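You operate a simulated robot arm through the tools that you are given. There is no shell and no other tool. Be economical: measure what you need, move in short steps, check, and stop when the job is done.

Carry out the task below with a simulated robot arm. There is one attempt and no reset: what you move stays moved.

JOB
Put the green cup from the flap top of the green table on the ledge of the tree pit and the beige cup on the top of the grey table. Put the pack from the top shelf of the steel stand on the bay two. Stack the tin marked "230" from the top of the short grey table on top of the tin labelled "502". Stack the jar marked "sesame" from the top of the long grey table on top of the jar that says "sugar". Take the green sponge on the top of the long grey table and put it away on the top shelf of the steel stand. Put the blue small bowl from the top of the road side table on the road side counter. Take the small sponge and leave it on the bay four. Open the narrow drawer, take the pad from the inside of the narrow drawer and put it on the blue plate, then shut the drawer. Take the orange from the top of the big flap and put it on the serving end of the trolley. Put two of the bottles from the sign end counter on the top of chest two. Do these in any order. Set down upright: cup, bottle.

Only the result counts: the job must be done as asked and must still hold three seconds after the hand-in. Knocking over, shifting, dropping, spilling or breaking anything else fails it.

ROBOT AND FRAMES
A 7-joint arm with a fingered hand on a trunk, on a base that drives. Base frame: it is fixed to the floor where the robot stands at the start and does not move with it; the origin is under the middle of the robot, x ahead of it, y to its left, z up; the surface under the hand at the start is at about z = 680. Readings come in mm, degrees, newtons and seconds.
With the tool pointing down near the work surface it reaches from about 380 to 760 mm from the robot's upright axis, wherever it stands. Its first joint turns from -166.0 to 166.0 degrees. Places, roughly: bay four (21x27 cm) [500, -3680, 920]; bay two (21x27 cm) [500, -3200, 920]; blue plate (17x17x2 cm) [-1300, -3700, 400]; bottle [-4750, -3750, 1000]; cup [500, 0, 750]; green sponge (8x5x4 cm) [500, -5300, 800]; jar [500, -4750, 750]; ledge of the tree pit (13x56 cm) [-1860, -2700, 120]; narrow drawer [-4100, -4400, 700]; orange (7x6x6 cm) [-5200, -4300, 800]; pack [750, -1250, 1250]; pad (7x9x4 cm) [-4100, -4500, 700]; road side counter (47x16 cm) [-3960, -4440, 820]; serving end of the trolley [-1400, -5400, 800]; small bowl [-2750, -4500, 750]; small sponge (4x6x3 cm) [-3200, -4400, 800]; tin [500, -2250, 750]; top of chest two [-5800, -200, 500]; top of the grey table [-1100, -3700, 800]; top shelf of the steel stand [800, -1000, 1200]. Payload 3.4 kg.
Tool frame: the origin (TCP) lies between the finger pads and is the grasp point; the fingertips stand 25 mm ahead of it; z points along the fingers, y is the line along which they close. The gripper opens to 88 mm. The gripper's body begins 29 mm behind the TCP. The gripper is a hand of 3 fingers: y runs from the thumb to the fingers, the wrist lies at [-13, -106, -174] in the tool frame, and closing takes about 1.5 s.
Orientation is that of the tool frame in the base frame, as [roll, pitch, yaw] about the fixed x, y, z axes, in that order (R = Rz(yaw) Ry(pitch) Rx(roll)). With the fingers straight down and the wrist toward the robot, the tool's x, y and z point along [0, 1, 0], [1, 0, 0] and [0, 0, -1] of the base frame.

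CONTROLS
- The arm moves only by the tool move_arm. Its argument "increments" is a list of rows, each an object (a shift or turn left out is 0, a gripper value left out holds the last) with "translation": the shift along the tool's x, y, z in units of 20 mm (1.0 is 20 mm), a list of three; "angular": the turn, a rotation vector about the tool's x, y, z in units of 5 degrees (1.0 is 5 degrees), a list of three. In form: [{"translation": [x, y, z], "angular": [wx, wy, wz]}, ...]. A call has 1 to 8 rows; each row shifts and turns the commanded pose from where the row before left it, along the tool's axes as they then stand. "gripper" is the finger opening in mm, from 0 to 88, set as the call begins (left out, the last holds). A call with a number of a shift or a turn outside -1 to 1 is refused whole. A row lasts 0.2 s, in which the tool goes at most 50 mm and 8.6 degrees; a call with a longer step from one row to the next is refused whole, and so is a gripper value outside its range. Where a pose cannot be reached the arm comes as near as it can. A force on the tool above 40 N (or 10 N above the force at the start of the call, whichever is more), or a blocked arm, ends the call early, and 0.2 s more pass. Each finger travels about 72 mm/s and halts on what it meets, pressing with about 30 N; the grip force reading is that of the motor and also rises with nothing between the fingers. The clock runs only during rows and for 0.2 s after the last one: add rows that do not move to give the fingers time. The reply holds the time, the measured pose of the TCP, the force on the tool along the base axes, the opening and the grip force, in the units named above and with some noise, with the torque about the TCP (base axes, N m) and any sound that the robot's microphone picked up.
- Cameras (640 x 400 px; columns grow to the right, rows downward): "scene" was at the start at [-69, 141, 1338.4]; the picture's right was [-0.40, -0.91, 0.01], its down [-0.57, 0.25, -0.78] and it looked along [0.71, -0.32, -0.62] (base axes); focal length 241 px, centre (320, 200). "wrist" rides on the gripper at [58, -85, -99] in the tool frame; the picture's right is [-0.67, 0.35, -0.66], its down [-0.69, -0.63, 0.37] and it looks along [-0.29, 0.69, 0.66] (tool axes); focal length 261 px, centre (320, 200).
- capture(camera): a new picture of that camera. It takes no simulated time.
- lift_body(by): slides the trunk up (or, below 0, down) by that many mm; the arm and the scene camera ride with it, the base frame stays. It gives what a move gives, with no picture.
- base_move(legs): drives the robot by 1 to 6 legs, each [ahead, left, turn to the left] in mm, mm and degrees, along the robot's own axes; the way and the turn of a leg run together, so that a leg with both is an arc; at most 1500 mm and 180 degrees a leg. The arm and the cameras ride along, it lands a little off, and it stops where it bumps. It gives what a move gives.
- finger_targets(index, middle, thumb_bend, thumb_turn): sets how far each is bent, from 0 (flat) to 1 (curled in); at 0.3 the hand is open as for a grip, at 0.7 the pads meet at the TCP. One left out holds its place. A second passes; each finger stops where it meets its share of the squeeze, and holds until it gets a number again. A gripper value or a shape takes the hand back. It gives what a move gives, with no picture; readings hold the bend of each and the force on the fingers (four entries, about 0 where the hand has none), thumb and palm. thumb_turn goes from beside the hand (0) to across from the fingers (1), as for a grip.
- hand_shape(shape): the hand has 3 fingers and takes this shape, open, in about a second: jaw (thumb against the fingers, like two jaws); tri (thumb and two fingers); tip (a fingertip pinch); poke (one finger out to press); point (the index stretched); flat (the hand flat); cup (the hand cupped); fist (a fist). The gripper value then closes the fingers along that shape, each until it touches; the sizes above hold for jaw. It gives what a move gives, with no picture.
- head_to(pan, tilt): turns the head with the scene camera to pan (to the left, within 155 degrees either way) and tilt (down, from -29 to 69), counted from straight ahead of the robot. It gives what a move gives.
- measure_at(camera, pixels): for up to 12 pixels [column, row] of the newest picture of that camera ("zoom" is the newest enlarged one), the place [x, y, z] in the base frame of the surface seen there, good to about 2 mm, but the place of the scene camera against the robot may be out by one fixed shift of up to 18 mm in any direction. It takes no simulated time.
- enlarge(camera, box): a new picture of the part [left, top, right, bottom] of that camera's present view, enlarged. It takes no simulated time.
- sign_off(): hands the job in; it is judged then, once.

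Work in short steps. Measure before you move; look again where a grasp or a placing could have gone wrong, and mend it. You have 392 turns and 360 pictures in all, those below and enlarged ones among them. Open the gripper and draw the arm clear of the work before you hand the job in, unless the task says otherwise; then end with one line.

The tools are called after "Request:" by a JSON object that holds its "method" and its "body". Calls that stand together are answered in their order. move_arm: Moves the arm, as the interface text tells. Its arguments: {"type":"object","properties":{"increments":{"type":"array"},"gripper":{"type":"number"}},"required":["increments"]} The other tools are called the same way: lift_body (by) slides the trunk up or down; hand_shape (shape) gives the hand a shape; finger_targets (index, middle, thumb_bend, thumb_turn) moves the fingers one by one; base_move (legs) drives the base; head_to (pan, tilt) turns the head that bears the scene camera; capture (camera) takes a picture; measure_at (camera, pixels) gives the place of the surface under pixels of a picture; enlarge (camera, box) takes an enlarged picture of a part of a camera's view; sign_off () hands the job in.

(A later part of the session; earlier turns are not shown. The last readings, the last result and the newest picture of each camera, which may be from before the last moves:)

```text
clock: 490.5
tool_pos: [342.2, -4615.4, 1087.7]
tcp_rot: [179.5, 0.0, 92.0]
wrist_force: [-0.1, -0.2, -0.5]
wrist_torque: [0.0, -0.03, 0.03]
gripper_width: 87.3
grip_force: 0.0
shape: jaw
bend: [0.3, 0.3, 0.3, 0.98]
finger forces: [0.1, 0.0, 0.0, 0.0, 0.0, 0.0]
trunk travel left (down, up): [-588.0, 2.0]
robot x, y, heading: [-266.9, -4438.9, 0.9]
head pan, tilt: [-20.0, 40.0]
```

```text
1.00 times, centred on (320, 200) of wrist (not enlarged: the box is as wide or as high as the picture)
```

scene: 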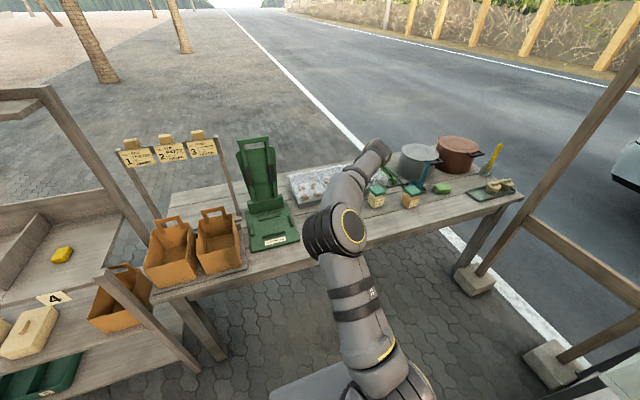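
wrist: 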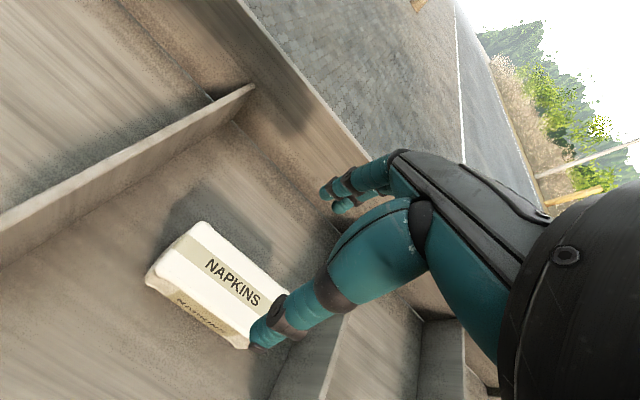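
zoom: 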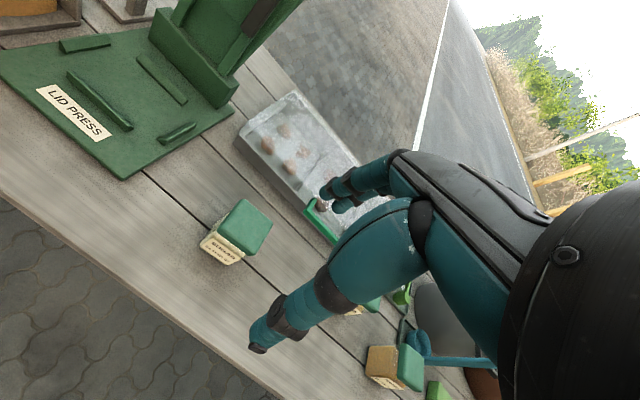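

The jar at wrist (235,230) may be "sugar". I enlarge that and measure sesame in the scene.

Request:
{"method": "enlarge", "body": {"camera": "wrist", "box": [190, 190, 290, 275]}}

Request:
{"method": "measure_at", "body": {"camera": "zoom", "pixels": [[360, 140], [420, 80], [265, 140], [330, 240], [400, 190], [150, 200], [250, 280], [120, 280], [200, 250]]}}

Request:
{"method": "enlarge", "body": {"camera": "scene", "box": [365, 175, 435, 219]}}

Request:
{"method": "measure_at", "body": {"camera": "zoom", "pixels": [[115, 130], [45, 120], [100, 180], [185, 150], [130, 95], [130, 235], [60, 240], [435, 135], [440, 250], [240, 330], [40, 255]]}}

```text
4.71 times, centred on (240, 232) of wrist
```

zoom: 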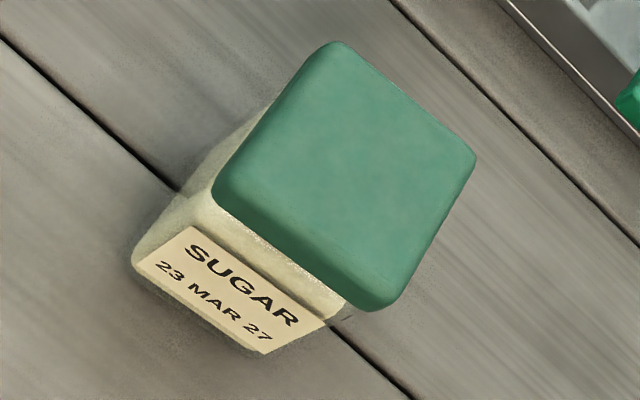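

```text
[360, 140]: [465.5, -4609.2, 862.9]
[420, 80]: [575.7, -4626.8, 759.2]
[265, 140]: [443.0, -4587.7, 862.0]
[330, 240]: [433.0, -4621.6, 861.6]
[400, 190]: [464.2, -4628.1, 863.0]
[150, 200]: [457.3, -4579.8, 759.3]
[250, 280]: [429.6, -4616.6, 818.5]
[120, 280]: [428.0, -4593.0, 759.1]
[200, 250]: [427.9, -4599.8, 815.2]
```

```text
9.09 times, centred on (400, 197) of scene
```

zoom: 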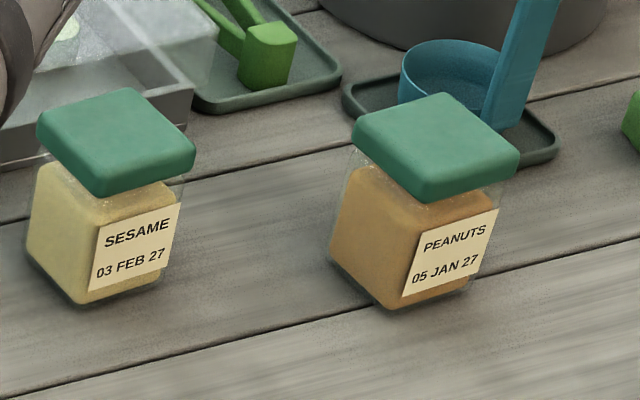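

```text
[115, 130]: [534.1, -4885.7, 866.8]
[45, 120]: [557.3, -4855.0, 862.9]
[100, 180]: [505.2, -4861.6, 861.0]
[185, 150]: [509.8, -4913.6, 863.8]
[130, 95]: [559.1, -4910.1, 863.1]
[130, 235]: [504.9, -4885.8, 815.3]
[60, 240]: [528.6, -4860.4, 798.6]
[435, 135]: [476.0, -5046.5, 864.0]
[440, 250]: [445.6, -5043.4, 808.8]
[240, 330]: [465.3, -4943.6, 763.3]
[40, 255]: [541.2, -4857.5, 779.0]
```

Sugar jar at about (455,-4611), top 862.5; sesame at about (540,-4872). I check where the menu board's feet stand before driving there.

Request:
{"method": "head_to", "body": {"pan": -50, "tilt": 45}}

Request:
{"method": "capture", "body": {"camera": "scene"}}

Request:
{"method": "measure_at", "body": {"camera": "scene", "pixels": [[330, 240], [350, 180], [360, 250], [300, 170], [400, 250], [310, 210], [420, 300], [450, 200], [280, 200], [380, 200]]}}

```text
clock: 491.5
tool_pos: [341.2, -4615.2, 1089.3]
tcp_rot: [179.5, 0.1, 92.0]
wrist_force: [0.9, 0.6, 0.7]
wrist_torque: [0.01, 0.0, -0.01]
gripper_width: 87.7
grip_force: 0.2
shape: jaw
bend: [0.3, 0.3, 0.3, 0.98]
finger forces: [0.0, 0.0, 0.1, 0.0, 0.0, 0.0]
trunk travel left (down, up): [-588.0, 2.0]
robot x, y, heading: [-268.2, -4436.8, 0.9]
head pan, tilt: [-50.0, 45.0]
```

```text
206 pictures are left
```

scene: 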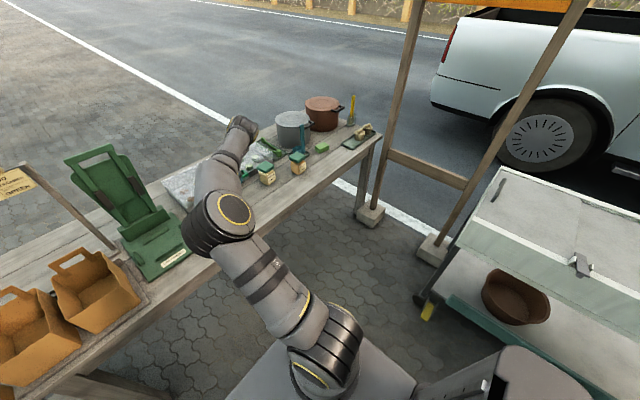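

```text
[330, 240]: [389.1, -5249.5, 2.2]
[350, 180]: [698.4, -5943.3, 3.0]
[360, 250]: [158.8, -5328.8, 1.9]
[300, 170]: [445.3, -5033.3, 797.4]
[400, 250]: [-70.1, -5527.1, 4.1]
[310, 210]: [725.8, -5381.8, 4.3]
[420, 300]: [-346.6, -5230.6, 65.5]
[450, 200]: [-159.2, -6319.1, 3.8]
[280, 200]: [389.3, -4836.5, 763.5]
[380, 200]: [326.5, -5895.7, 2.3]
```

The board's feet are beyond y≈-5550, so there is room. I move the hand over the sesame jar and look.

Request:
{"method": "base_move", "body": {"legs": [[198, -258, -0.9]]}}

Request:
{"method": "lift_body", "body": {"by": -100}}

Request:
{"method": "capture", "body": {"camera": "wrist"}}

```text
clock: 493.6
tool_pos: [539.2, -4881.7, 1088.9]
tcp_rot: [179.4, 0.0, 91.2]
wrist_force: [0.2, -0.5, -0.2]
wrist_torque: [0.01, 0.0, -0.06]
gripper_width: 87.7
grip_force: 0.0
shape: jaw
bend: [0.3, 0.3, 0.3, 0.98]
finger forces: [0.1, 0.0, 0.1, 0.0, 0.0, 0.1]
trunk travel left (down, up): [-588.0, 2.0]
robot x, y, heading: [-64.9, -4694.9, 0.2]
head pan, tilt: [-50.0, 45.0]
```

```text
clock: 495.0
tool_pos: [538.7, -4881.6, 988.7]
tcp_rot: [179.4, 0.0, 91.2]
wrist_force: [-0.3, 0.1, -0.3]
wrist_torque: [0.02, -0.01, 0.01]
gripper_width: 87.6
grip_force: 0.1
shape: jaw
bend: [0.3, 0.3, 0.3, 0.98]
finger forces: [0.1, 0.0, 0.1, 0.0, 0.1, 0.0]
trunk travel left (down, up): [-488.0, 102.0]
robot x, y, heading: [-69.3, -4691.6, -0.0]
head pan, tilt: [-50.0, 45.0]
```

```text
205 pictures are left
```

wrist: 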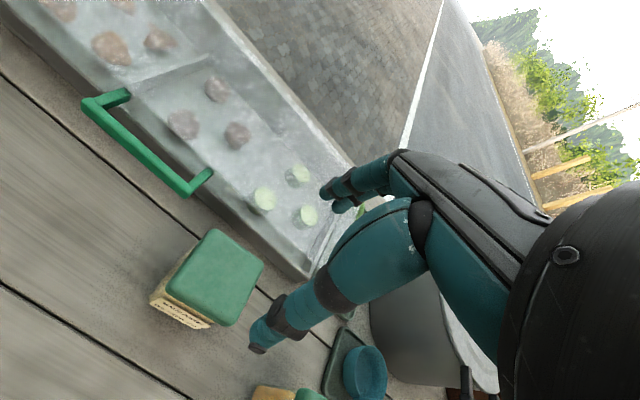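

I measure the sesame lid corners and the tray/case edges behind it.

Request:
{"method": "measure_at", "body": {"camera": "wrist", "pixels": [[212, 233], [260, 270], [232, 322], [168, 283], [215, 278], [195, 190], [300, 275], [250, 245], [200, 180], [290, 270], [330, 370], [270, 310]]}}

Request:
{"method": "enlarge", "body": {"camera": "wrist", "box": [140, 180, 340, 360]}}

```text
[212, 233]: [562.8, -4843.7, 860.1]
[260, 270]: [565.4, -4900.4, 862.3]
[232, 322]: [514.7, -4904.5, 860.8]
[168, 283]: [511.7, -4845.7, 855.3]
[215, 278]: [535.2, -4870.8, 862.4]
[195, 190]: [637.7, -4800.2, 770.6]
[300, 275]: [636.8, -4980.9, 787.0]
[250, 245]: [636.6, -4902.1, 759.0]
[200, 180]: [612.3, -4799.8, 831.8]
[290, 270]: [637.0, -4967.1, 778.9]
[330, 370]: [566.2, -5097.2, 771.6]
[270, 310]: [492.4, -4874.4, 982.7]
```

```text
2.22 times, centred on (240, 270) of wrist
```

zoom: 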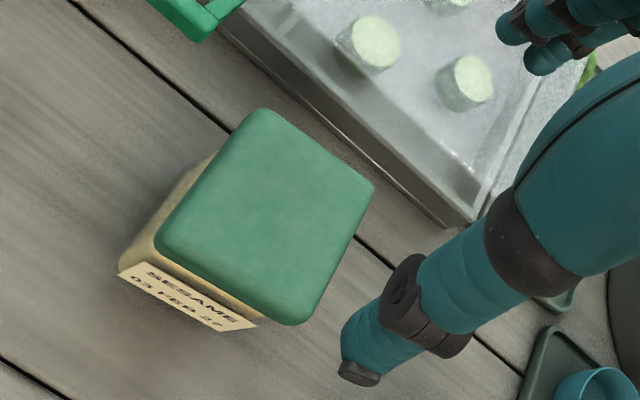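

Lid centre (538,-4874), 54 mm in x; case face at x 637. I align, lower 135 mm and check.

Request:
{"method": "move_arm", "body": {"increments": [{"translation": [0.37, 0, 0]}, {}]}}

Request:
{"method": "lift_body", "body": {"by": -135}}

Request:
{"method": "lift_body", "body": {"by": -5}}

Request:
{"method": "capture", "body": {"camera": "wrist"}}

```text
clock: 495.6
tool_pos: [539.4, -4873.9, 989.5]
tcp_rot: [179.3, 0.0, 91.3]
wrist_force: [-1.0, -0.6, 0.2]
wrist_torque: [0.0, -0.01, -0.04]
gripper_width: 87.7
grip_force: 0.1
shape: jaw
bend: [0.3, 0.3, 0.3, 0.98]
finger forces: [0.0, 0.0, 0.1, 0.0, 0.0, 0.0]
trunk travel left (down, up): [-488.0, 102.0]
robot x, y, heading: [-67.3, -4691.9, -0.0]
head pan, tilt: [-50.0, 45.0]
```

```text
clock: 497.2
tool_pos: [537.3, -4874.5, 853.6]
tcp_rot: [179.3, 0.0, 91.2]
wrist_force: [1.7, -0.4, 1.5]
wrist_torque: [0.02, -0.03, 0.02]
gripper_width: 87.6
grip_force: 0.1
shape: jaw
bend: [0.29, 0.3, 0.3, 0.98]
finger forces: [1.7, 0.0, 0.0, 0.0, 0.1, 0.1]
trunk travel left (down, up): [-353.0, 237.0]
robot x, y, heading: [-66.1, -4690.8, 0.0]
head pan, tilt: [-50.0, 45.0]
```

```text
clock: 497.7
tool_pos: [537.7, -4873.6, 848.5]
tcp_rot: [179.3, -0.1, 91.2]
wrist_force: [2.9, -0.2, 7.8]
wrist_torque: [0.06, -0.22, -0.01]
gripper_width: 87.8
grip_force: 0.0
shape: jaw
bend: [0.28, 0.3, 0.3, 0.98]
finger forces: [7.2, 0.0, 0.0, 0.1, 0.0, 0.0]
trunk travel left (down, up): [-348.0, 242.0]
robot x, y, heading: [-68.3, -4696.6, -0.1]
head pan, tilt: [-50.0, 45.0]
```

```text
203 pictures are left
```

wrist: 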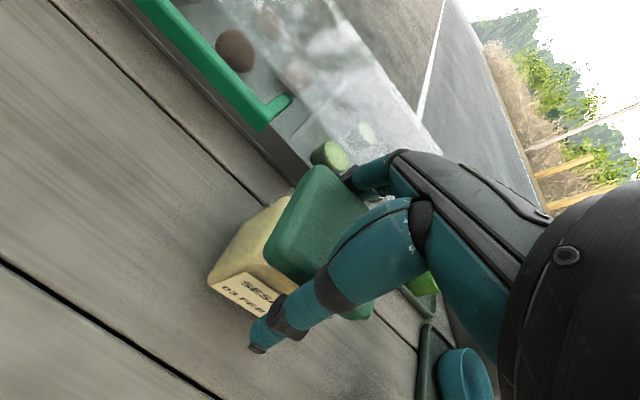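

The index rests on the lid's far edge; I rise 3 mm, shift 5 mm outward, and close.

Request:
{"method": "move_arm", "body": {"increments": [{"translation": [0, 0, -0.2]}, {"translation": [0, 0.25, 0]}, {}]}}

Request:
{"method": "move_arm", "body": {"increments": [{}, {}, {}, {}, {}, {}], "gripper": 40}}

Request:
{"method": "capture", "body": {"camera": "wrist"}}

```text
clock: 498.5
tool_pos: [543.7, -4874.0, 852.7]
tcp_rot: [179.5, 0.0, 91.0]
wrist_force: [-0.6, -0.1, -0.2]
wrist_torque: [0.0, -0.03, 0.01]
gripper_width: 87.9
grip_force: 0.0
shape: jaw
bend: [0.3, 0.3, 0.3, 0.98]
finger forces: [0.0, 0.0, 0.0, 0.0, 0.6, 0.1]
trunk travel left (down, up): [-348.0, 242.0]
robot x, y, heading: [-68.0, -4695.5, 0.0]
head pan, tilt: [-50.0, 45.0]
```

```text
clock: 499.9
tool_pos: [543.1, -4874.1, 852.8]
tcp_rot: [179.3, 0.1, 91.2]
wrist_force: [-0.5, 0.5, 0.2]
wrist_torque: [0.03, -0.03, -0.02]
gripper_width: 57.9
grip_force: 30.1
shape: jaw
bend: [0.28, 0.38, 0.6, 0.99]
finger forces: [18.2, 9.6, 0.1, 0.1, 27.9, 0.0]
trunk travel left (down, up): [-348.0, 242.0]
robot x, y, heading: [-69.6, -4693.5, 0.2]
head pan, tilt: [-50.0, 45.0]
```

```text
202 pictures are left
```

wrist: 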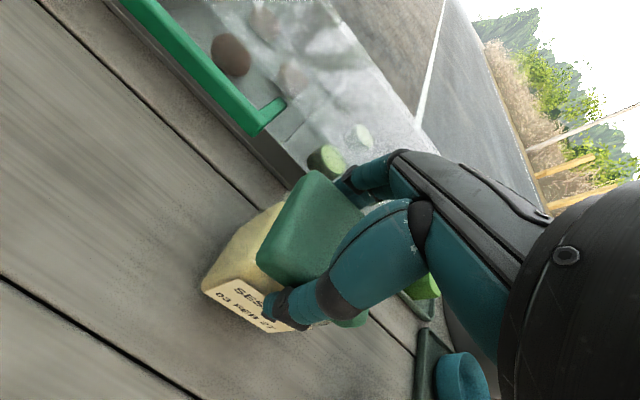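

Closed at 58 mm. I lift 20 mm and check that body and lid rise together.

Request:
{"method": "lift_body", "body": {"by": 20}}

Request:
{"method": "capture", "body": {"camera": "wrist"}}

Request:
{"method": "measure_at", "body": {"camera": "wrist", "pixels": [[220, 285], [240, 300], [230, 265], [290, 235], [320, 200], [200, 320]]}}

```text
clock: 500.6
tool_pos: [543.6, -4874.2, 872.4]
tcp_rot: [179.4, 0.0, 91.2]
wrist_force: [0.3, 0.1, -2.8]
wrist_torque: [-0.01, 0.0, 0.02]
gripper_width: 58.3
grip_force: 29.6
shape: jaw
bend: [0.28, 0.38, 0.6, 0.99]
finger forces: [18.3, 9.5, 0.1, 0.0, 27.9, 0.0]
trunk travel left (down, up): [-368.0, 222.0]
robot x, y, heading: [-67.2, -4692.3, -0.1]
head pan, tilt: [-50.0, 45.0]
```

```text
201 pictures are left
```

wrist: 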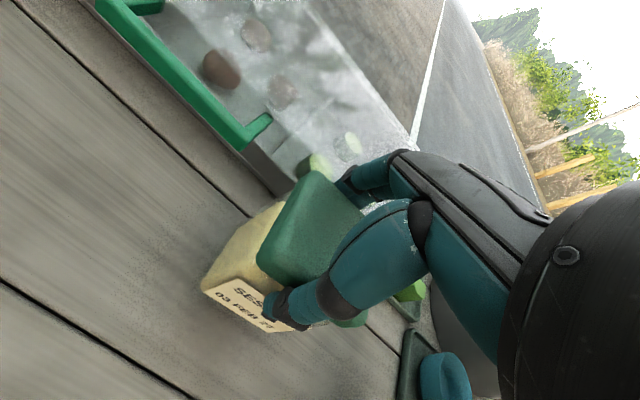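

```text
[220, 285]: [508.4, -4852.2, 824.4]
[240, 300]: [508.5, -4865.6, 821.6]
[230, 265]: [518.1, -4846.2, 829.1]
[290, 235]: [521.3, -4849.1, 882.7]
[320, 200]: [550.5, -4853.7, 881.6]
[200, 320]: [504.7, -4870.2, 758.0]
```

Jar rises whole. I lift to clear, move toward the sugar jar and look.

Request:
{"method": "lift_body", "body": {"by": 125}}

Request:
{"method": "base_move", "body": {"legs": [[-84, 261, 0]]}}

Request:
{"method": "capture", "body": {"camera": "wrist"}}

Request:
{"method": "head_to", "body": {"pan": -5, "tilt": 45}}

Request:
{"method": "capture", "body": {"camera": "scene"}}

```text
clock: 502.1
tool_pos: [542.4, -4873.0, 997.1]
tcp_rot: [179.4, 0.0, 91.2]
wrist_force: [0.0, -0.4, -3.1]
wrist_torque: [0.03, -0.04, 0.03]
gripper_width: 58.1
grip_force: 30.0
shape: jaw
bend: [0.28, 0.38, 0.6, 0.99]
finger forces: [18.4, 9.5, 0.1, 0.0, 27.8, 0.0]
trunk travel left (down, up): [-493.0, 97.0]
robot x, y, heading: [-69.4, -4690.6, 0.3]
head pan, tilt: [-50.0, 45.0]
```

```text
clock: 504.1
tool_pos: [457.4, -4614.1, 997.3]
tcp_rot: [179.4, 0.0, 91.1]
wrist_force: [-0.7, 0.1, -2.6]
wrist_torque: [-0.03, -0.03, -0.03]
gripper_width: 57.9
grip_force: 29.9
shape: jaw
bend: [0.28, 0.38, 0.6, 0.99]
finger forces: [18.3, 9.6, 0.1, 0.1, 27.9, 0.1]
trunk travel left (down, up): [-493.0, 97.0]
robot x, y, heading: [-149.9, -4436.4, -0.1]
head pan, tilt: [-50.0, 45.0]
```

```text
200 pictures are left
```

wrist: 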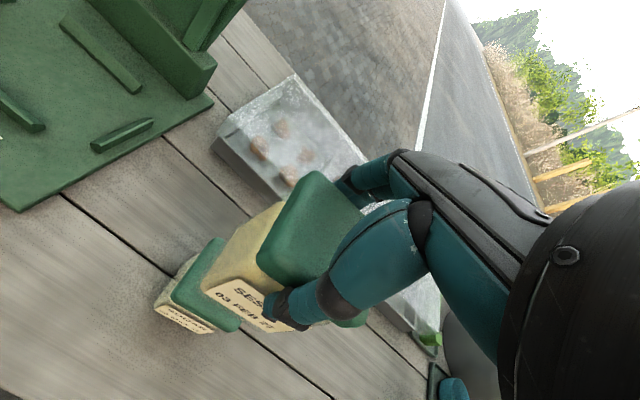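

```text
clock: 505.2
tool_pos: [459.0, -4614.3, 998.1]
tcp_rot: [179.5, 0.0, 91.1]
wrist_force: [0.0, -0.2, -1.7]
wrist_torque: [0.01, -0.01, -0.02]
gripper_width: 58.0
grip_force: 30.1
shape: jaw
bend: [0.28, 0.38, 0.6, 0.99]
finger forces: [18.3, 9.6, 0.0, 0.0, 27.8, 0.0]
trunk travel left (down, up): [-493.0, 97.0]
robot x, y, heading: [-156.1, -4435.2, 0.1]
head pan, tilt: [-5.0, 45.0]
```

```text
199 pictures are left
```

scene: 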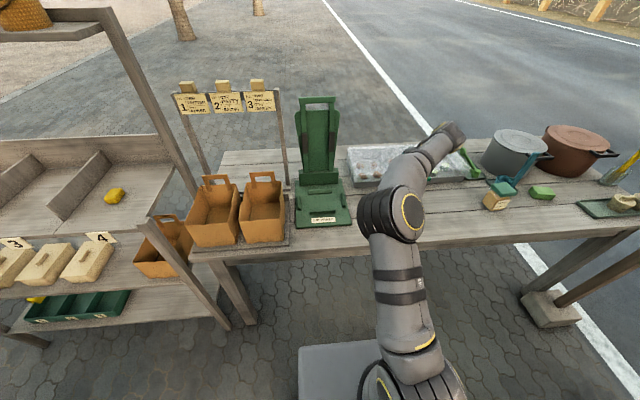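

I lower to 6 mm above the sugar lid and measure both jars' faces.

Request:
{"method": "lift_body", "body": {"by": -30}}

Request:
{"method": "enlarge", "body": {"camera": "wrist", "box": [140, 160, 380, 350]}}

Request:
{"method": "measure_at", "body": {"camera": "zoom", "pixels": [[130, 240], [110, 220], [180, 190], [100, 280], [160, 280], [200, 230], [260, 150], [200, 260], [300, 60], [80, 300]]}}

```text
clock: 505.9
tool_pos: [458.0, -4613.1, 969.2]
tcp_rot: [179.3, 0.1, 91.1]
wrist_force: [0.4, -0.4, -2.8]
wrist_torque: [-0.01, -0.03, 0.01]
gripper_width: 57.8
grip_force: 29.7
shape: jaw
bend: [0.28, 0.38, 0.6, 0.99]
finger forces: [18.3, 9.6, 0.0, 0.1, 27.9, 0.0]
trunk travel left (down, up): [-463.0, 127.0]
robot x, y, heading: [-151.2, -4427.8, 0.1]
head pan, tilt: [-5.0, 45.0]
```

```text
2.11 times, centred on (260, 255) of wrist
```

zoom: 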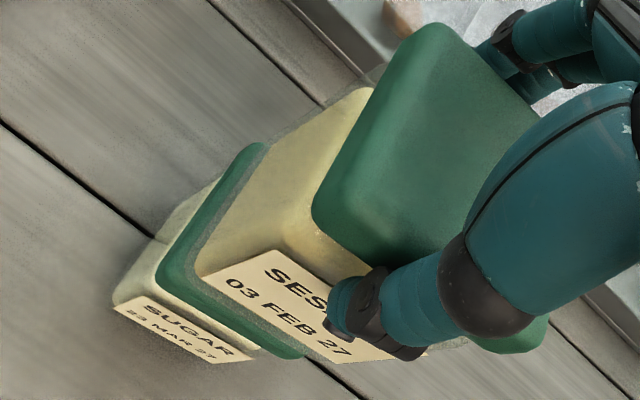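

```text
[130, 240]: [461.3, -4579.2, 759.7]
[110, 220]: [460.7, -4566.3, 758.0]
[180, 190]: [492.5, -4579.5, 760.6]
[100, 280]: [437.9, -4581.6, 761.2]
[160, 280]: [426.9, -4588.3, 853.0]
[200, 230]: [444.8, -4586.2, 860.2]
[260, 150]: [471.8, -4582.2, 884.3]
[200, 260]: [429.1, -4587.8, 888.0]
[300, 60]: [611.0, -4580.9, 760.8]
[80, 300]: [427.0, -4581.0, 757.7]
```

Request:
{"method": "measure_at", "body": {"camera": "zoom", "pixels": [[250, 275], [300, 300], [220, 200], [280, 120], [230, 280], [180, 295], [220, 320], [270, 345], [150, 330], [200, 345], [340, 100]]}}

```text
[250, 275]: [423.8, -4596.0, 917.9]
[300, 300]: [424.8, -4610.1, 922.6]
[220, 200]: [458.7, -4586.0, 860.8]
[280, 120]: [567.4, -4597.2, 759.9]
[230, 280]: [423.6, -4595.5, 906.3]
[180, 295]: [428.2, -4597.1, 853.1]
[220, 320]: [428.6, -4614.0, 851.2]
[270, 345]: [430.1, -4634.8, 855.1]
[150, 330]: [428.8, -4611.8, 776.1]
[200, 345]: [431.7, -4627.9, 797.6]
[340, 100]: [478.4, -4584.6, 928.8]
```

The held jar is 5 mm short in x; I nudge 5 mm and lower to contact.

Request:
{"method": "move_arm", "body": {"increments": [{"translation": [0, 0.25, 0]}, {}]}}

Request:
{"method": "lift_body", "body": {"by": -4}}

Request:
{"method": "lift_body", "body": {"by": -3}}

Request:
{"method": "lift_body", "body": {"by": -2}}

Request:
{"method": "lift_body", "body": {"by": -2}}

```text
clock: 506.5
tool_pos: [462.9, -4613.3, 970.3]
tcp_rot: [179.4, 0.0, 91.1]
wrist_force: [0.5, -1.2, -2.2]
wrist_torque: [0.02, 0.02, 0.01]
gripper_width: 57.8
grip_force: 29.8
shape: jaw
bend: [0.28, 0.38, 0.6, 0.99]
finger forces: [18.3, 9.6, 0.0, 0.0, 27.8, 0.0]
trunk travel left (down, up): [-463.0, 127.0]
robot x, y, heading: [-151.7, -4436.4, 0.0]
head pan, tilt: [-5.0, 45.0]
```

```text
clock: 507.1
tool_pos: [464.0, -4613.0, 964.3]
tcp_rot: [179.5, 0.0, 91.1]
wrist_force: [-0.4, 0.6, -3.0]
wrist_torque: [0.02, 0.01, 0.01]
gripper_width: 58.2
grip_force: 29.9
shape: jaw
bend: [0.28, 0.38, 0.6, 0.99]
finger forces: [18.3, 9.6, 0.0, 0.0, 27.8, 0.0]
trunk travel left (down, up): [-459.0, 131.0]
robot x, y, heading: [-152.8, -4431.2, -0.1]
head pan, tilt: [-5.0, 45.0]
```

```text
clock: 507.6
tool_pos: [462.7, -4613.7, 960.6]
tcp_rot: [179.4, 0.1, 91.1]
wrist_force: [-0.3, 0.2, -1.6]
wrist_torque: [0.01, -0.03, 0.0]
gripper_width: 58.0
grip_force: 30.0
shape: jaw
bend: [0.28, 0.38, 0.6, 0.99]
finger forces: [18.3, 9.6, 0.0, 0.1, 27.8, 0.1]
trunk travel left (down, up): [-456.0, 134.0]
robot x, y, heading: [-150.7, -4432.6, 0.3]
head pan, tilt: [-5.0, 45.0]
```

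```text
clock: 508.1
tool_pos: [462.7, -4613.4, 959.1]
tcp_rot: [179.5, 0.0, 91.0]
wrist_force: [0.2, -0.2, -2.7]
wrist_torque: [0.01, 0.0, 0.01]
gripper_width: 57.9
grip_force: 30.0
shape: jaw
bend: [0.28, 0.38, 0.6, 0.99]
finger forces: [18.4, 9.5, 0.0, 0.1, 27.8, 0.0]
trunk travel left (down, up): [-454.0, 136.0]
robot x, y, heading: [-152.5, -4433.9, -0.1]
head pan, tilt: [-5.0, 45.0]
```

```text
clock: 508.6
tool_pos: [462.6, -4614.1, 957.3]
tcp_rot: [179.4, 0.0, 91.1]
wrist_force: [-0.2, 0.1, -3.3]
wrist_torque: [0.0, -0.01, -0.02]
gripper_width: 57.8
grip_force: 29.4
shape: jaw
bend: [0.28, 0.38, 0.6, 0.99]
finger forces: [18.4, 9.6, 0.2, 0.0, 27.8, 0.0]
trunk travel left (down, up): [-452.0, 138.0]
robot x, y, heading: [-153.1, -4431.7, 0.4]
head pan, tilt: [-5.0, 45.0]
```

Request:
{"method": "lift_body", "body": {"by": -1.5}}

Request:
{"method": "lift_body", "body": {"by": -1}}

Request:
{"method": "lift_body", "body": {"by": -1}}

Request:
{"method": "enlarge", "body": {"camera": "wrist", "box": [140, 160, 380, 350]}}

```text
clock: 509.1
tool_pos: [463.7, -4614.3, 955.4]
tcp_rot: [179.5, -0.1, 91.2]
wrist_force: [-0.1, -1.2, -2.0]
wrist_torque: [0.0, 0.01, -0.01]
gripper_width: 57.9
grip_force: 30.0
shape: jaw
bend: [0.28, 0.38, 0.6, 0.99]
finger forces: [18.3, 9.6, 0.0, 0.1, 27.9, 0.0]
trunk travel left (down, up): [-450.0, 140.0]
robot x, y, heading: [-154.0, -4433.6, 0.2]
head pan, tilt: [-5.0, 45.0]
```

```text
clock: 509.6
tool_pos: [463.5, -4615.3, 954.7]
tcp_rot: [179.4, 0.0, 91.1]
wrist_force: [-0.4, 0.3, -0.4]
wrist_torque: [0.0, -0.08, 0.02]
gripper_width: 57.8
grip_force: 30.4
shape: jaw
bend: [0.28, 0.38, 0.6, 0.99]
finger forces: [18.1, 9.6, 0.1, 0.0, 28.0, 0.0]
trunk travel left (down, up): [-449.0, 141.0]
robot x, y, heading: [-154.1, -4433.7, -0.0]
head pan, tilt: [-5.0, 45.0]
```

```text
clock: 510.2
tool_pos: [463.7, -4612.5, 953.9]
tcp_rot: [179.4, 0.0, 91.1]
wrist_force: [-0.2, 0.4, 3.0]
wrist_torque: [0.01, -0.14, 0.0]
gripper_width: 57.7
grip_force: 30.9
shape: jaw
bend: [0.28, 0.38, 0.6, 0.99]
finger forces: [18.3, 9.9, 0.0, 0.1, 28.6, 0.0]
trunk travel left (down, up): [-448.0, 142.0]
robot x, y, heading: [-151.3, -4435.6, 0.5]
head pan, tilt: [-5.0, 45.0]
```

```text
2.11 times, centred on (260, 255) of wrist
```

zoom: 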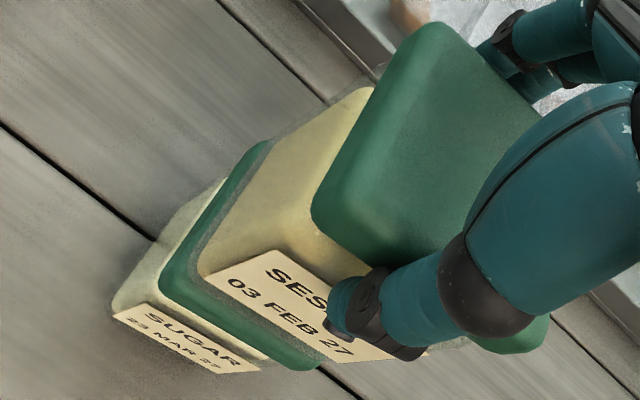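

Contact, well aligned. I release, rise and check.

Request:
{"method": "lift_body", "body": {"by": -1}}

Request:
{"method": "move_arm", "body": {"increments": [{}, {}, {}, {}, {}], "gripper": 88}}

Request:
{"method": "lift_body", "body": {"by": 110}}

Request:
{"method": "capture", "body": {"camera": "wrist"}}

```text
clock: 510.7
tool_pos: [462.4, -4613.5, 953.6]
tcp_rot: [179.3, 0.0, 91.1]
wrist_force: [0.2, -0.4, 7.7]
wrist_torque: [0.0, -0.23, 0.01]
gripper_width: 57.7
grip_force: 30.1
shape: jaw
bend: [0.28, 0.38, 0.6, 0.99]
finger forces: [18.6, 10.4, 0.1, 0.1, 29.4, 0.0]
trunk travel left (down, up): [-447.0, 143.0]
robot x, y, heading: [-152.9, -4430.9, 0.0]
head pan, tilt: [-5.0, 45.0]
```

```text
clock: 511.9
tool_pos: [463.1, -4613.4, 952.2]
tcp_rot: [179.4, 0.0, 91.2]
wrist_force: [-1.1, 0.0, 0.3]
wrist_torque: [0.0, -0.01, 0.02]
gripper_width: 87.8
grip_force: 0.1
shape: jaw
bend: [0.3, 0.3, 0.3, 0.98]
finger forces: [0.1, 0.0, 0.1, 0.1, 0.3, 0.0]
trunk travel left (down, up): [-447.0, 143.0]
robot x, y, heading: [-153.8, -4433.7, 0.1]
head pan, tilt: [-5.0, 45.0]
```

```text
clock: 513.3
tool_pos: [462.8, -4613.2, 1061.7]
tcp_rot: [179.4, 0.0, 91.1]
wrist_force: [-0.1, -1.1, 0.3]
wrist_torque: [0.01, 0.0, 0.02]
gripper_width: 88.2
grip_force: 0.1
shape: jaw
bend: [0.3, 0.3, 0.3, 0.98]
finger forces: [0.0, 0.0, 0.1, 0.1, 0.0, 0.1]
trunk travel left (down, up): [-557.0, 33.0]
robot x, y, heading: [-152.3, -4432.5, 0.1]
head pan, tilt: [-5.0, 45.0]
```

```text
196 pictures are left
```

wrist: 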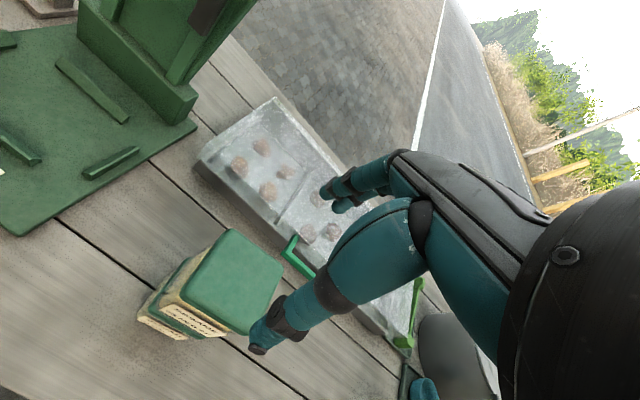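

Sesame stands on sugar. For the green sponge at about (514,-5266) I turn right 19.5° and move to (-5,-4890), then look.

Request:
{"method": "base_move", "body": {"legs": [[0, 0, -19.5], [292, -381, 0]]}}

Request:
{"method": "lift_body", "body": {"by": -100}}

Request:
{"method": "capture", "body": {"camera": "wrist"}}

```text
clock: 517.2
tool_pos: [515.6, -5264.0, 1062.0]
tcp_rot: [179.4, 0.1, 71.4]
wrist_force: [-0.7, -0.1, -0.8]
wrist_torque: [0.0, 0.0, 0.01]
gripper_width: 87.8
grip_force: 0.0
shape: jaw
bend: [0.3, 0.3, 0.3, 0.98]
finger forces: [0.1, 0.0, 0.0, 0.1, 0.0, 0.0]
trunk travel left (down, up): [-557.0, 33.0]
robot x, y, heading: [-3.7, -4892.5, -19.4]
head pan, tilt: [-5.0, 45.0]
```

```text
clock: 518.5
tool_pos: [513.9, -5266.3, 962.6]
tcp_rot: [179.4, 0.0, 71.5]
wrist_force: [0.1, -0.4, 0.5]
wrist_torque: [-0.01, 0.02, -0.02]
gripper_width: 87.9
grip_force: 0.1
shape: jaw
bend: [0.3, 0.3, 0.3, 0.98]
finger forces: [0.0, 0.0, 0.0, 0.0, 0.0, 0.1]
trunk travel left (down, up): [-457.0, 133.0]
robot x, y, heading: [-4.1, -4888.2, -19.4]
head pan, tilt: [-5.0, 45.0]
```

```text
195 pictures are left
```

wrist: 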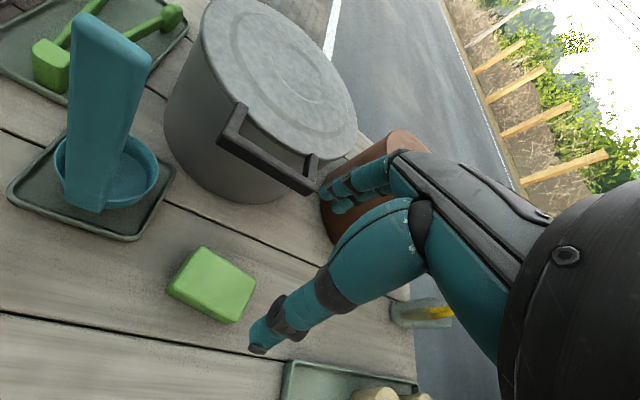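

I measure the sponge, the pots' handles and the trays around it.

Request:
{"method": "measure_at", "body": {"camera": "wrist", "pixels": [[203, 248], [254, 278], [235, 318], [175, 283], [215, 283], [250, 290], [310, 185], [300, 165], [250, 150], [330, 225], [290, 365], [165, 180]]}}

```text
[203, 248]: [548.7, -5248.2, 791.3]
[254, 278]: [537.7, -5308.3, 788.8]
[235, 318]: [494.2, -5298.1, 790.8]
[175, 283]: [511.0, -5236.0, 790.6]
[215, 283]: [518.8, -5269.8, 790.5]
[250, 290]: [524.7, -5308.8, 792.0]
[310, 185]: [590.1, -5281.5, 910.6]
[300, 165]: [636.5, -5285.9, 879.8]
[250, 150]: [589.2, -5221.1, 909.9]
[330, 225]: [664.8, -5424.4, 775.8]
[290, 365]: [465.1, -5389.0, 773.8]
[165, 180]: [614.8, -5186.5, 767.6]
```

Sponge centre (523,-5272), its short axis lies along my closing direction. The grey pot's handle is at x≈590, so I keep the hand 10 mm nearer to me and go down in two steps.

Request:
{"method": "lift_body", "body": {"by": -110}}

Request:
{"method": "capture", "body": {"camera": "wrist"}}

Request:
{"method": "enlarge", "body": {"camera": "scene", "box": [300, 100, 520, 260]}}

```text
clock: 519.9
tool_pos: [513.6, -5266.4, 852.8]
tcp_rot: [179.4, 0.0, 71.5]
wrist_force: [-0.1, -0.2, 0.2]
wrist_torque: [0.04, 0.0, 0.0]
gripper_width: 87.8
grip_force: 0.0
shape: jaw
bend: [0.3, 0.3, 0.3, 0.98]
finger forces: [0.1, 0.0, 0.1, 0.1, 0.0, 0.0]
trunk travel left (down, up): [-347.0, 243.0]
robot x, y, heading: [-5.4, -4889.3, -19.6]
head pan, tilt: [-5.0, 45.0]
```

```text
194 pictures are left
```

wrist: 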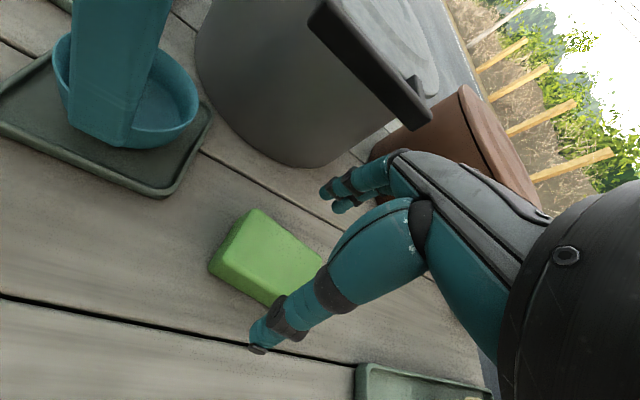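

```text
2.50 times, centred on (410, 180) of scene
```

zoom: 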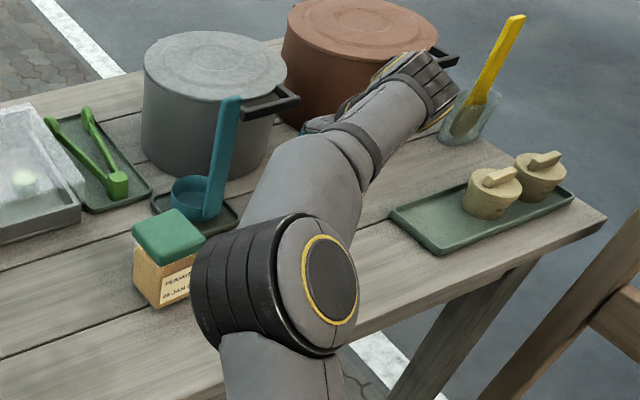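

The elbow comes near the peanuts jar; I measure the elbow before going lower.

Request:
{"method": "measure_at", "body": {"camera": "zoom", "pixels": [[330, 275], [215, 280], [210, 320], [200, 290], [290, 345], [170, 230], [190, 260], [290, 180], [400, 100]]}}

```text
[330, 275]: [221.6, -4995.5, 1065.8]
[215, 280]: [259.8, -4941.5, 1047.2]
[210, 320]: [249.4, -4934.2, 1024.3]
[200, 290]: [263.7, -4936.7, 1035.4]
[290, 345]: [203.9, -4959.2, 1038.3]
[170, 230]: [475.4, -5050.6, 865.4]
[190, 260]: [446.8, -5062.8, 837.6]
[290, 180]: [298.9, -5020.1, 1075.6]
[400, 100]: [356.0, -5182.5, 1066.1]
```

Clear. I lower 61 mm, close, and lift.

Request:
{"method": "lift_body", "body": {"by": -61}}

Request:
{"method": "capture", "body": {"camera": "wrist"}}

```text
clock: 521.0
tool_pos: [514.0, -5265.1, 791.6]
tcp_rot: [179.5, 0.0, 71.4]
wrist_force: [-0.5, -0.5, -0.8]
wrist_torque: [-0.01, 0.01, 0.01]
gripper_width: 87.8
grip_force: 0.0
shape: jaw
bend: [0.3, 0.3, 0.3, 0.98]
finger forces: [0.0, 0.0, 0.0, 0.0, 0.1, 0.0]
trunk travel left (down, up): [-286.0, 304.0]
robot x, y, heading: [-2.8, -4888.2, -19.4]
head pan, tilt: [-5.0, 45.0]
```

```text
192 pictures are left
```

wrist: 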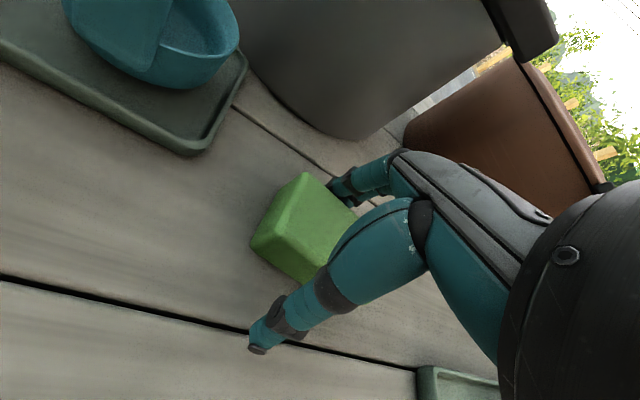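

Request:
{"method": "lift_body", "body": {"by": -2}}

Request:
{"method": "move_arm", "body": {"increments": [{}, {}, {}, {}, {}, {}], "gripper": 35}}

Request:
{"method": "lift_body", "body": {"by": 40}}

Request:
{"method": "capture", "body": {"camera": "wrist"}}

```text
clock: 521.5
tool_pos: [514.7, -5266.5, 789.2]
tcp_rot: [179.5, 0.0, 71.4]
wrist_force: [-0.2, -1.0, 0.5]
wrist_torque: [-0.01, -0.02, 0.0]
gripper_width: 87.9
grip_force: 0.1
shape: jaw
bend: [0.3, 0.3, 0.3, 0.98]
finger forces: [0.3, 0.0, 0.0, 0.0, 0.0, 0.0]
trunk travel left (down, up): [-284.0, 306.0]
robot x, y, heading: [-7.3, -4888.2, -19.7]
head pan, tilt: [-5.0, 45.0]
```

```text
clock: 522.9
tool_pos: [513.5, -5266.6, 789.7]
tcp_rot: [179.5, 0.0, 71.5]
wrist_force: [0.7, 0.1, 0.1]
wrist_torque: [0.0, -0.03, 0.0]
gripper_width: 43.8
grip_force: 29.9
shape: jaw
bend: [0.74, 0.44, 0.69, 1.0]
finger forces: [17.8, 9.4, 0.1, 0.1, 27.2, 0.0]
trunk travel left (down, up): [-284.0, 306.0]
robot x, y, heading: [-4.2, -4891.3, -19.5]
head pan, tilt: [-5.0, 45.0]
```

```text
clock: 523.7
tool_pos: [513.8, -5264.8, 830.0]
tcp_rot: [179.4, 0.0, 71.4]
wrist_force: [-1.2, 0.0, -0.3]
wrist_torque: [-0.02, 0.02, 0.0]
gripper_width: 43.9
grip_force: 30.1
shape: jaw
bend: [0.74, 0.44, 0.69, 1.0]
finger forces: [17.8, 9.5, 0.0, 0.0, 27.2, 0.1]
trunk travel left (down, up): [-324.0, 266.0]
robot x, y, heading: [-7.4, -4888.9, -19.6]
head pan, tilt: [-5.0, 45.0]
```

```text
191 pictures are left
```

wrist: 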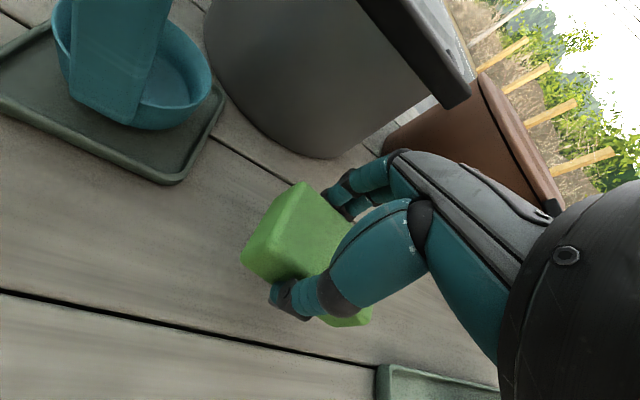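

Sponge held. I raise fully and drive back north to the steel stand.

Request:
{"method": "lift_body", "body": {"by": 264}}

Request:
{"method": "base_move", "body": {"legs": [[-292, 381, 0], [0, 0, 19.5], [-135, 0, 0], [0, 1300, 0], [0, 1300, 0]]}}

Request:
{"method": "move_arm", "body": {"increments": [{"translation": [0, 0, -1]}, {"translation": [0, 0, -1]}, {"translation": [0, 0, -1]}, {"translation": [0, 0, -1]}, {"translation": [0, 0, -1]}, {"translation": [0, 0, -1]}, {"translation": [0, 0, -1]}, {"translation": [0, 0, -1]}]}}

Request:
{"method": "base_move", "body": {"legs": [[0, 800, 0]]}}

```text
clock: 526.4
tool_pos: [513.4, -5265.4, 1093.4]
tcp_rot: [179.4, 0.0, 71.4]
wrist_force: [-0.4, 0.0, 0.0]
wrist_torque: [0.0, -0.01, 0.01]
gripper_width: 44.1
grip_force: 29.5
shape: jaw
bend: [0.74, 0.44, 0.69, 1.0]
finger forces: [17.7, 9.4, 0.0, 0.0, 27.1, 0.0]
trunk travel left (down, up): [-588.0, 2.0]
robot x, y, heading: [-4.6, -4887.4, -19.5]
head pan, tilt: [-5.0, 45.0]
```

```text
clock: 543.5
tool_pos: [335.0, -2029.5, 1093.8]
tcp_rot: [179.4, 0.0, 90.3]
wrist_force: [0.0, -0.7, -0.4]
wrist_torque: [0.01, 0.01, 0.0]
gripper_width: 43.8
grip_force: 29.8
shape: jaw
bend: [0.74, 0.44, 0.69, 1.0]
finger forces: [17.8, 9.4, 0.0, 0.0, 27.3, 0.1]
trunk travel left (down, up): [-588.0, 2.0]
robot x, y, heading: [-275.3, -1840.6, -1.0]
head pan, tilt: [-5.0, 45.0]
```

```text
clock: 545.3
tool_pos: [326.2, -2025.9, 1248.9]
tcp_rot: [179.4, 0.0, 90.3]
wrist_force: [-0.5, 0.4, 0.0]
wrist_torque: [0.0, 0.0, -0.01]
gripper_width: 43.7
grip_force: 29.9
shape: jaw
bend: [0.74, 0.45, 0.69, 1.0]
finger forces: [17.9, 9.3, 0.0, 0.0, 27.1, 0.0]
out of reach, approached as far as the arm can: row 8
trunk travel left (down, up): [-588.0, 2.0]
robot x, y, heading: [-279.3, -1838.4, -0.7]
head pan, tilt: [-5.0, 45.0]
```

```text
clock: 549.6
tool_pos: [336.7, -1222.1, 1248.8]
tcp_rot: [179.4, -0.1, 90.4]
wrist_force: [0.1, 0.6, -0.3]
wrist_torque: [0.01, 0.02, -0.02]
gripper_width: 43.7
grip_force: 29.8
shape: jaw
bend: [0.74, 0.45, 0.69, 1.0]
finger forces: [17.8, 9.3, 0.1, 0.1, 27.0, 0.0]
trunk travel left (down, up): [-588.0, 2.0]
robot x, y, heading: [-265.1, -1041.7, -0.2]
head pan, tilt: [-5.0, 45.0]
```

I drive forward 385 mm over the stand's free area and look.

Request:
{"method": "base_move", "body": {"legs": [[390, 0, 0]]}}

Request:
{"method": "capture", "body": {"camera": "wrist"}}

Request:
{"method": "measure_at", "body": {"camera": "wrist", "pixels": [[200, 250], [250, 150], [150, 150], [250, 330], [120, 80], [100, 300]]}}

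```text
clock: 552.0
tool_pos: [725.9, -1231.6, 1247.4]
tcp_rot: [179.6, -0.1, 90.1]
wrist_force: [-0.9, 0.5, 0.0]
wrist_torque: [0.0, -0.01, 0.04]
gripper_width: 43.7
grip_force: 29.4
shape: jaw
bend: [0.74, 0.45, 0.69, 1.0]
finger forces: [17.8, 9.3, 0.0, 0.0, 27.2, 0.0]
trunk travel left (down, up): [-588.0, 2.0]
robot x, y, heading: [121.4, -1040.6, -1.0]
head pan, tilt: [-5.0, 45.0]
```

```text
190 pictures are left
```

wrist: 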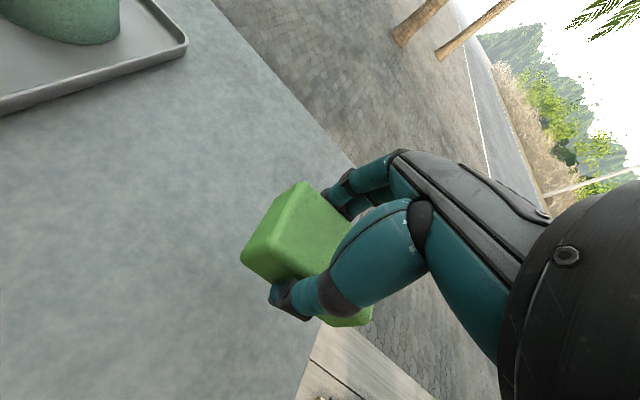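

```text
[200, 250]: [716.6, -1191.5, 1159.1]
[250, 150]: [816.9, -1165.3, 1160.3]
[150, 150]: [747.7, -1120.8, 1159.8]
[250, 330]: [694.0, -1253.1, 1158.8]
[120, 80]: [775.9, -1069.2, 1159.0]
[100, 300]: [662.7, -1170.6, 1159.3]
```

Shelf at 1159; the sponge would land at (726,-1232), inside. I lower and release.

Request:
{"method": "lift_body", "body": {"by": -54}}

Request:
{"method": "lift_body", "body": {"by": -3}}

Request:
{"method": "move_arm", "body": {"increments": [{}, {}, {}, {}, {}, {}], "gripper": 88}}

Request:
{"method": "lift_body", "body": {"by": 56}}

Request:
{"method": "capture", "body": {"camera": "wrist"}}

```text
clock: 553.0
tool_pos: [724.5, -1232.0, 1194.3]
tcp_rot: [179.4, 0.0, 90.2]
wrist_force: [-0.8, -0.6, 0.1]
wrist_torque: [0.02, 0.0, -0.02]
gripper_width: 43.7
grip_force: 30.2
shape: jaw
bend: [0.74, 0.45, 0.69, 1.0]
finger forces: [17.9, 9.3, 0.0, 0.0, 27.2, 0.0]
trunk travel left (down, up): [-534.0, 56.0]
robot x, y, heading: [119.1, -1043.4, -1.0]
head pan, tilt: [-5.0, 45.0]
```

```text
clock: 553.5
tool_pos: [724.8, -1231.5, 1191.4]
tcp_rot: [179.4, 0.0, 90.0]
wrist_force: [0.8, 0.4, -0.6]
wrist_torque: [0.02, 0.0, -0.02]
gripper_width: 43.6
grip_force: 29.5
shape: jaw
bend: [0.74, 0.45, 0.69, 1.0]
finger forces: [17.8, 9.4, 0.1, 0.0, 27.1, 0.0]
trunk travel left (down, up): [-531.0, 59.0]
robot x, y, heading: [118.7, -1043.8, -1.0]
head pan, tilt: [-5.0, 45.0]
```

```text
clock: 554.9
tool_pos: [725.1, -1232.6, 1191.2]
tcp_rot: [179.4, -0.1, 90.0]
wrist_force: [0.3, -0.6, -0.4]
wrist_torque: [-0.03, 0.03, -0.01]
gripper_width: 87.5
grip_force: 0.1
shape: jaw
bend: [0.3, 0.3, 0.3, 0.98]
finger forces: [0.0, 0.1, 0.1, 0.0, 0.0, 0.0]
trunk travel left (down, up): [-531.0, 59.0]
robot x, y, heading: [118.0, -1042.9, -1.0]
head pan, tilt: [-5.0, 45.0]
```

```text
clock: 555.9
tool_pos: [723.5, -1231.9, 1246.7]
tcp_rot: [179.3, 0.0, 90.1]
wrist_force: [0.1, 0.7, -0.7]
wrist_torque: [0.01, 0.0, 0.0]
gripper_width: 87.6
grip_force: 0.0
shape: jaw
bend: [0.3, 0.3, 0.3, 0.98]
finger forces: [0.0, 0.1, 0.1, 0.0, 0.0, 0.0]
trunk travel left (down, up): [-587.0, 3.0]
robot x, y, heading: [120.3, -1041.3, -1.0]
head pan, tilt: [-5.0, 45.0]
```

```text
189 pictures are left
```

wrist: 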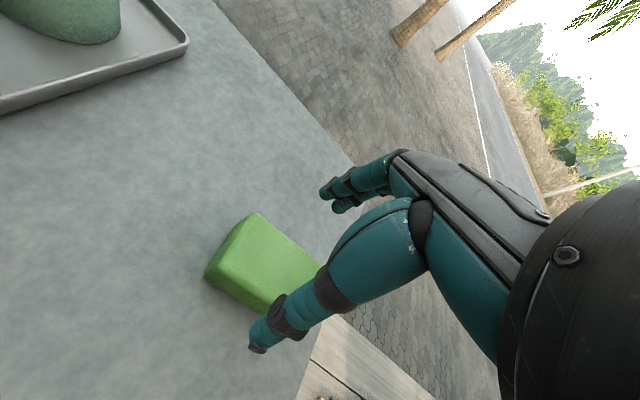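

The sponge is on the top shelf. Next the orange: long drive back to the stall's flap on the road side.

Request:
{"method": "base_move", "body": {"legs": [[-400, 0, 1], [0, -1200, 0], [0, -1200, 0], [0, -1120, 0], [-1400, -40, 0]]}}

Request:
{"method": "base_move", "body": {"legs": [[-420, -760, 0], [0, 0, 90], [0, 1400, 0], [0, 1400, 0]]}}

Request:
{"method": "head_to", "body": {"pan": 15, "tilt": 25}}

Request:
{"method": "capture", "body": {"camera": "scene"}}

```text
clock: 581.7
tool_pos: [-1047.1, -4802.2, 1246.6]
tcp_rot: [179.4, -0.1, 91.2]
wrist_force: [-0.5, -0.5, -0.8]
wrist_torque: [0.01, 0.0, 0.01]
gripper_width: 87.5
grip_force: 0.0
shape: jaw
bend: [0.3, 0.3, 0.3, 0.98]
finger forces: [0.0, 0.0, 0.0, 0.1, 0.1, 0.1]
trunk travel left (down, up): [-587.0, 3.0]
robot x, y, heading: [-1654.9, -4626.0, 0.1]
head pan, tilt: [-5.0, 45.0]
```

```text
clock: 603.2
tool_pos: [-4686.0, -4759.3, 1247.4]
tcp_rot: [179.4, 0.0, -179.3]
wrist_force: [0.6, 0.6, -0.4]
wrist_torque: [-0.01, 0.0, -0.01]
gripper_width: 87.5
grip_force: 0.1
shape: jaw
bend: [0.3, 0.3, 0.3, 0.98]
finger forces: [0.1, 0.0, 0.1, 0.0, 0.0, 0.1]
trunk travel left (down, up): [-587.0, 3.0]
robot x, y, heading: [-4870.7, -5368.5, 89.5]
head pan, tilt: [-5.0, 45.0]
```

```text
clock: 604.1
tool_pos: [-4685.2, -4759.9, 1246.7]
tcp_rot: [179.4, 0.0, -179.3]
wrist_force: [0.3, 0.5, -0.3]
wrist_torque: [0.01, 0.02, 0.0]
gripper_width: 87.7
grip_force: 0.1
shape: jaw
bend: [0.3, 0.3, 0.3, 0.98]
finger forces: [0.0, 0.0, 0.0, 0.0, 0.1, 0.0]
trunk travel left (down, up): [-587.0, 3.0]
robot x, y, heading: [-4873.4, -5365.6, 89.4]
head pan, tilt: [15.0, 25.0]
```

```text
188 pictures are left
```

scene: 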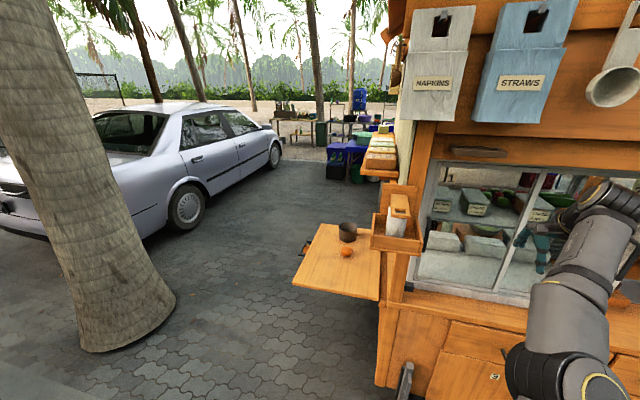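

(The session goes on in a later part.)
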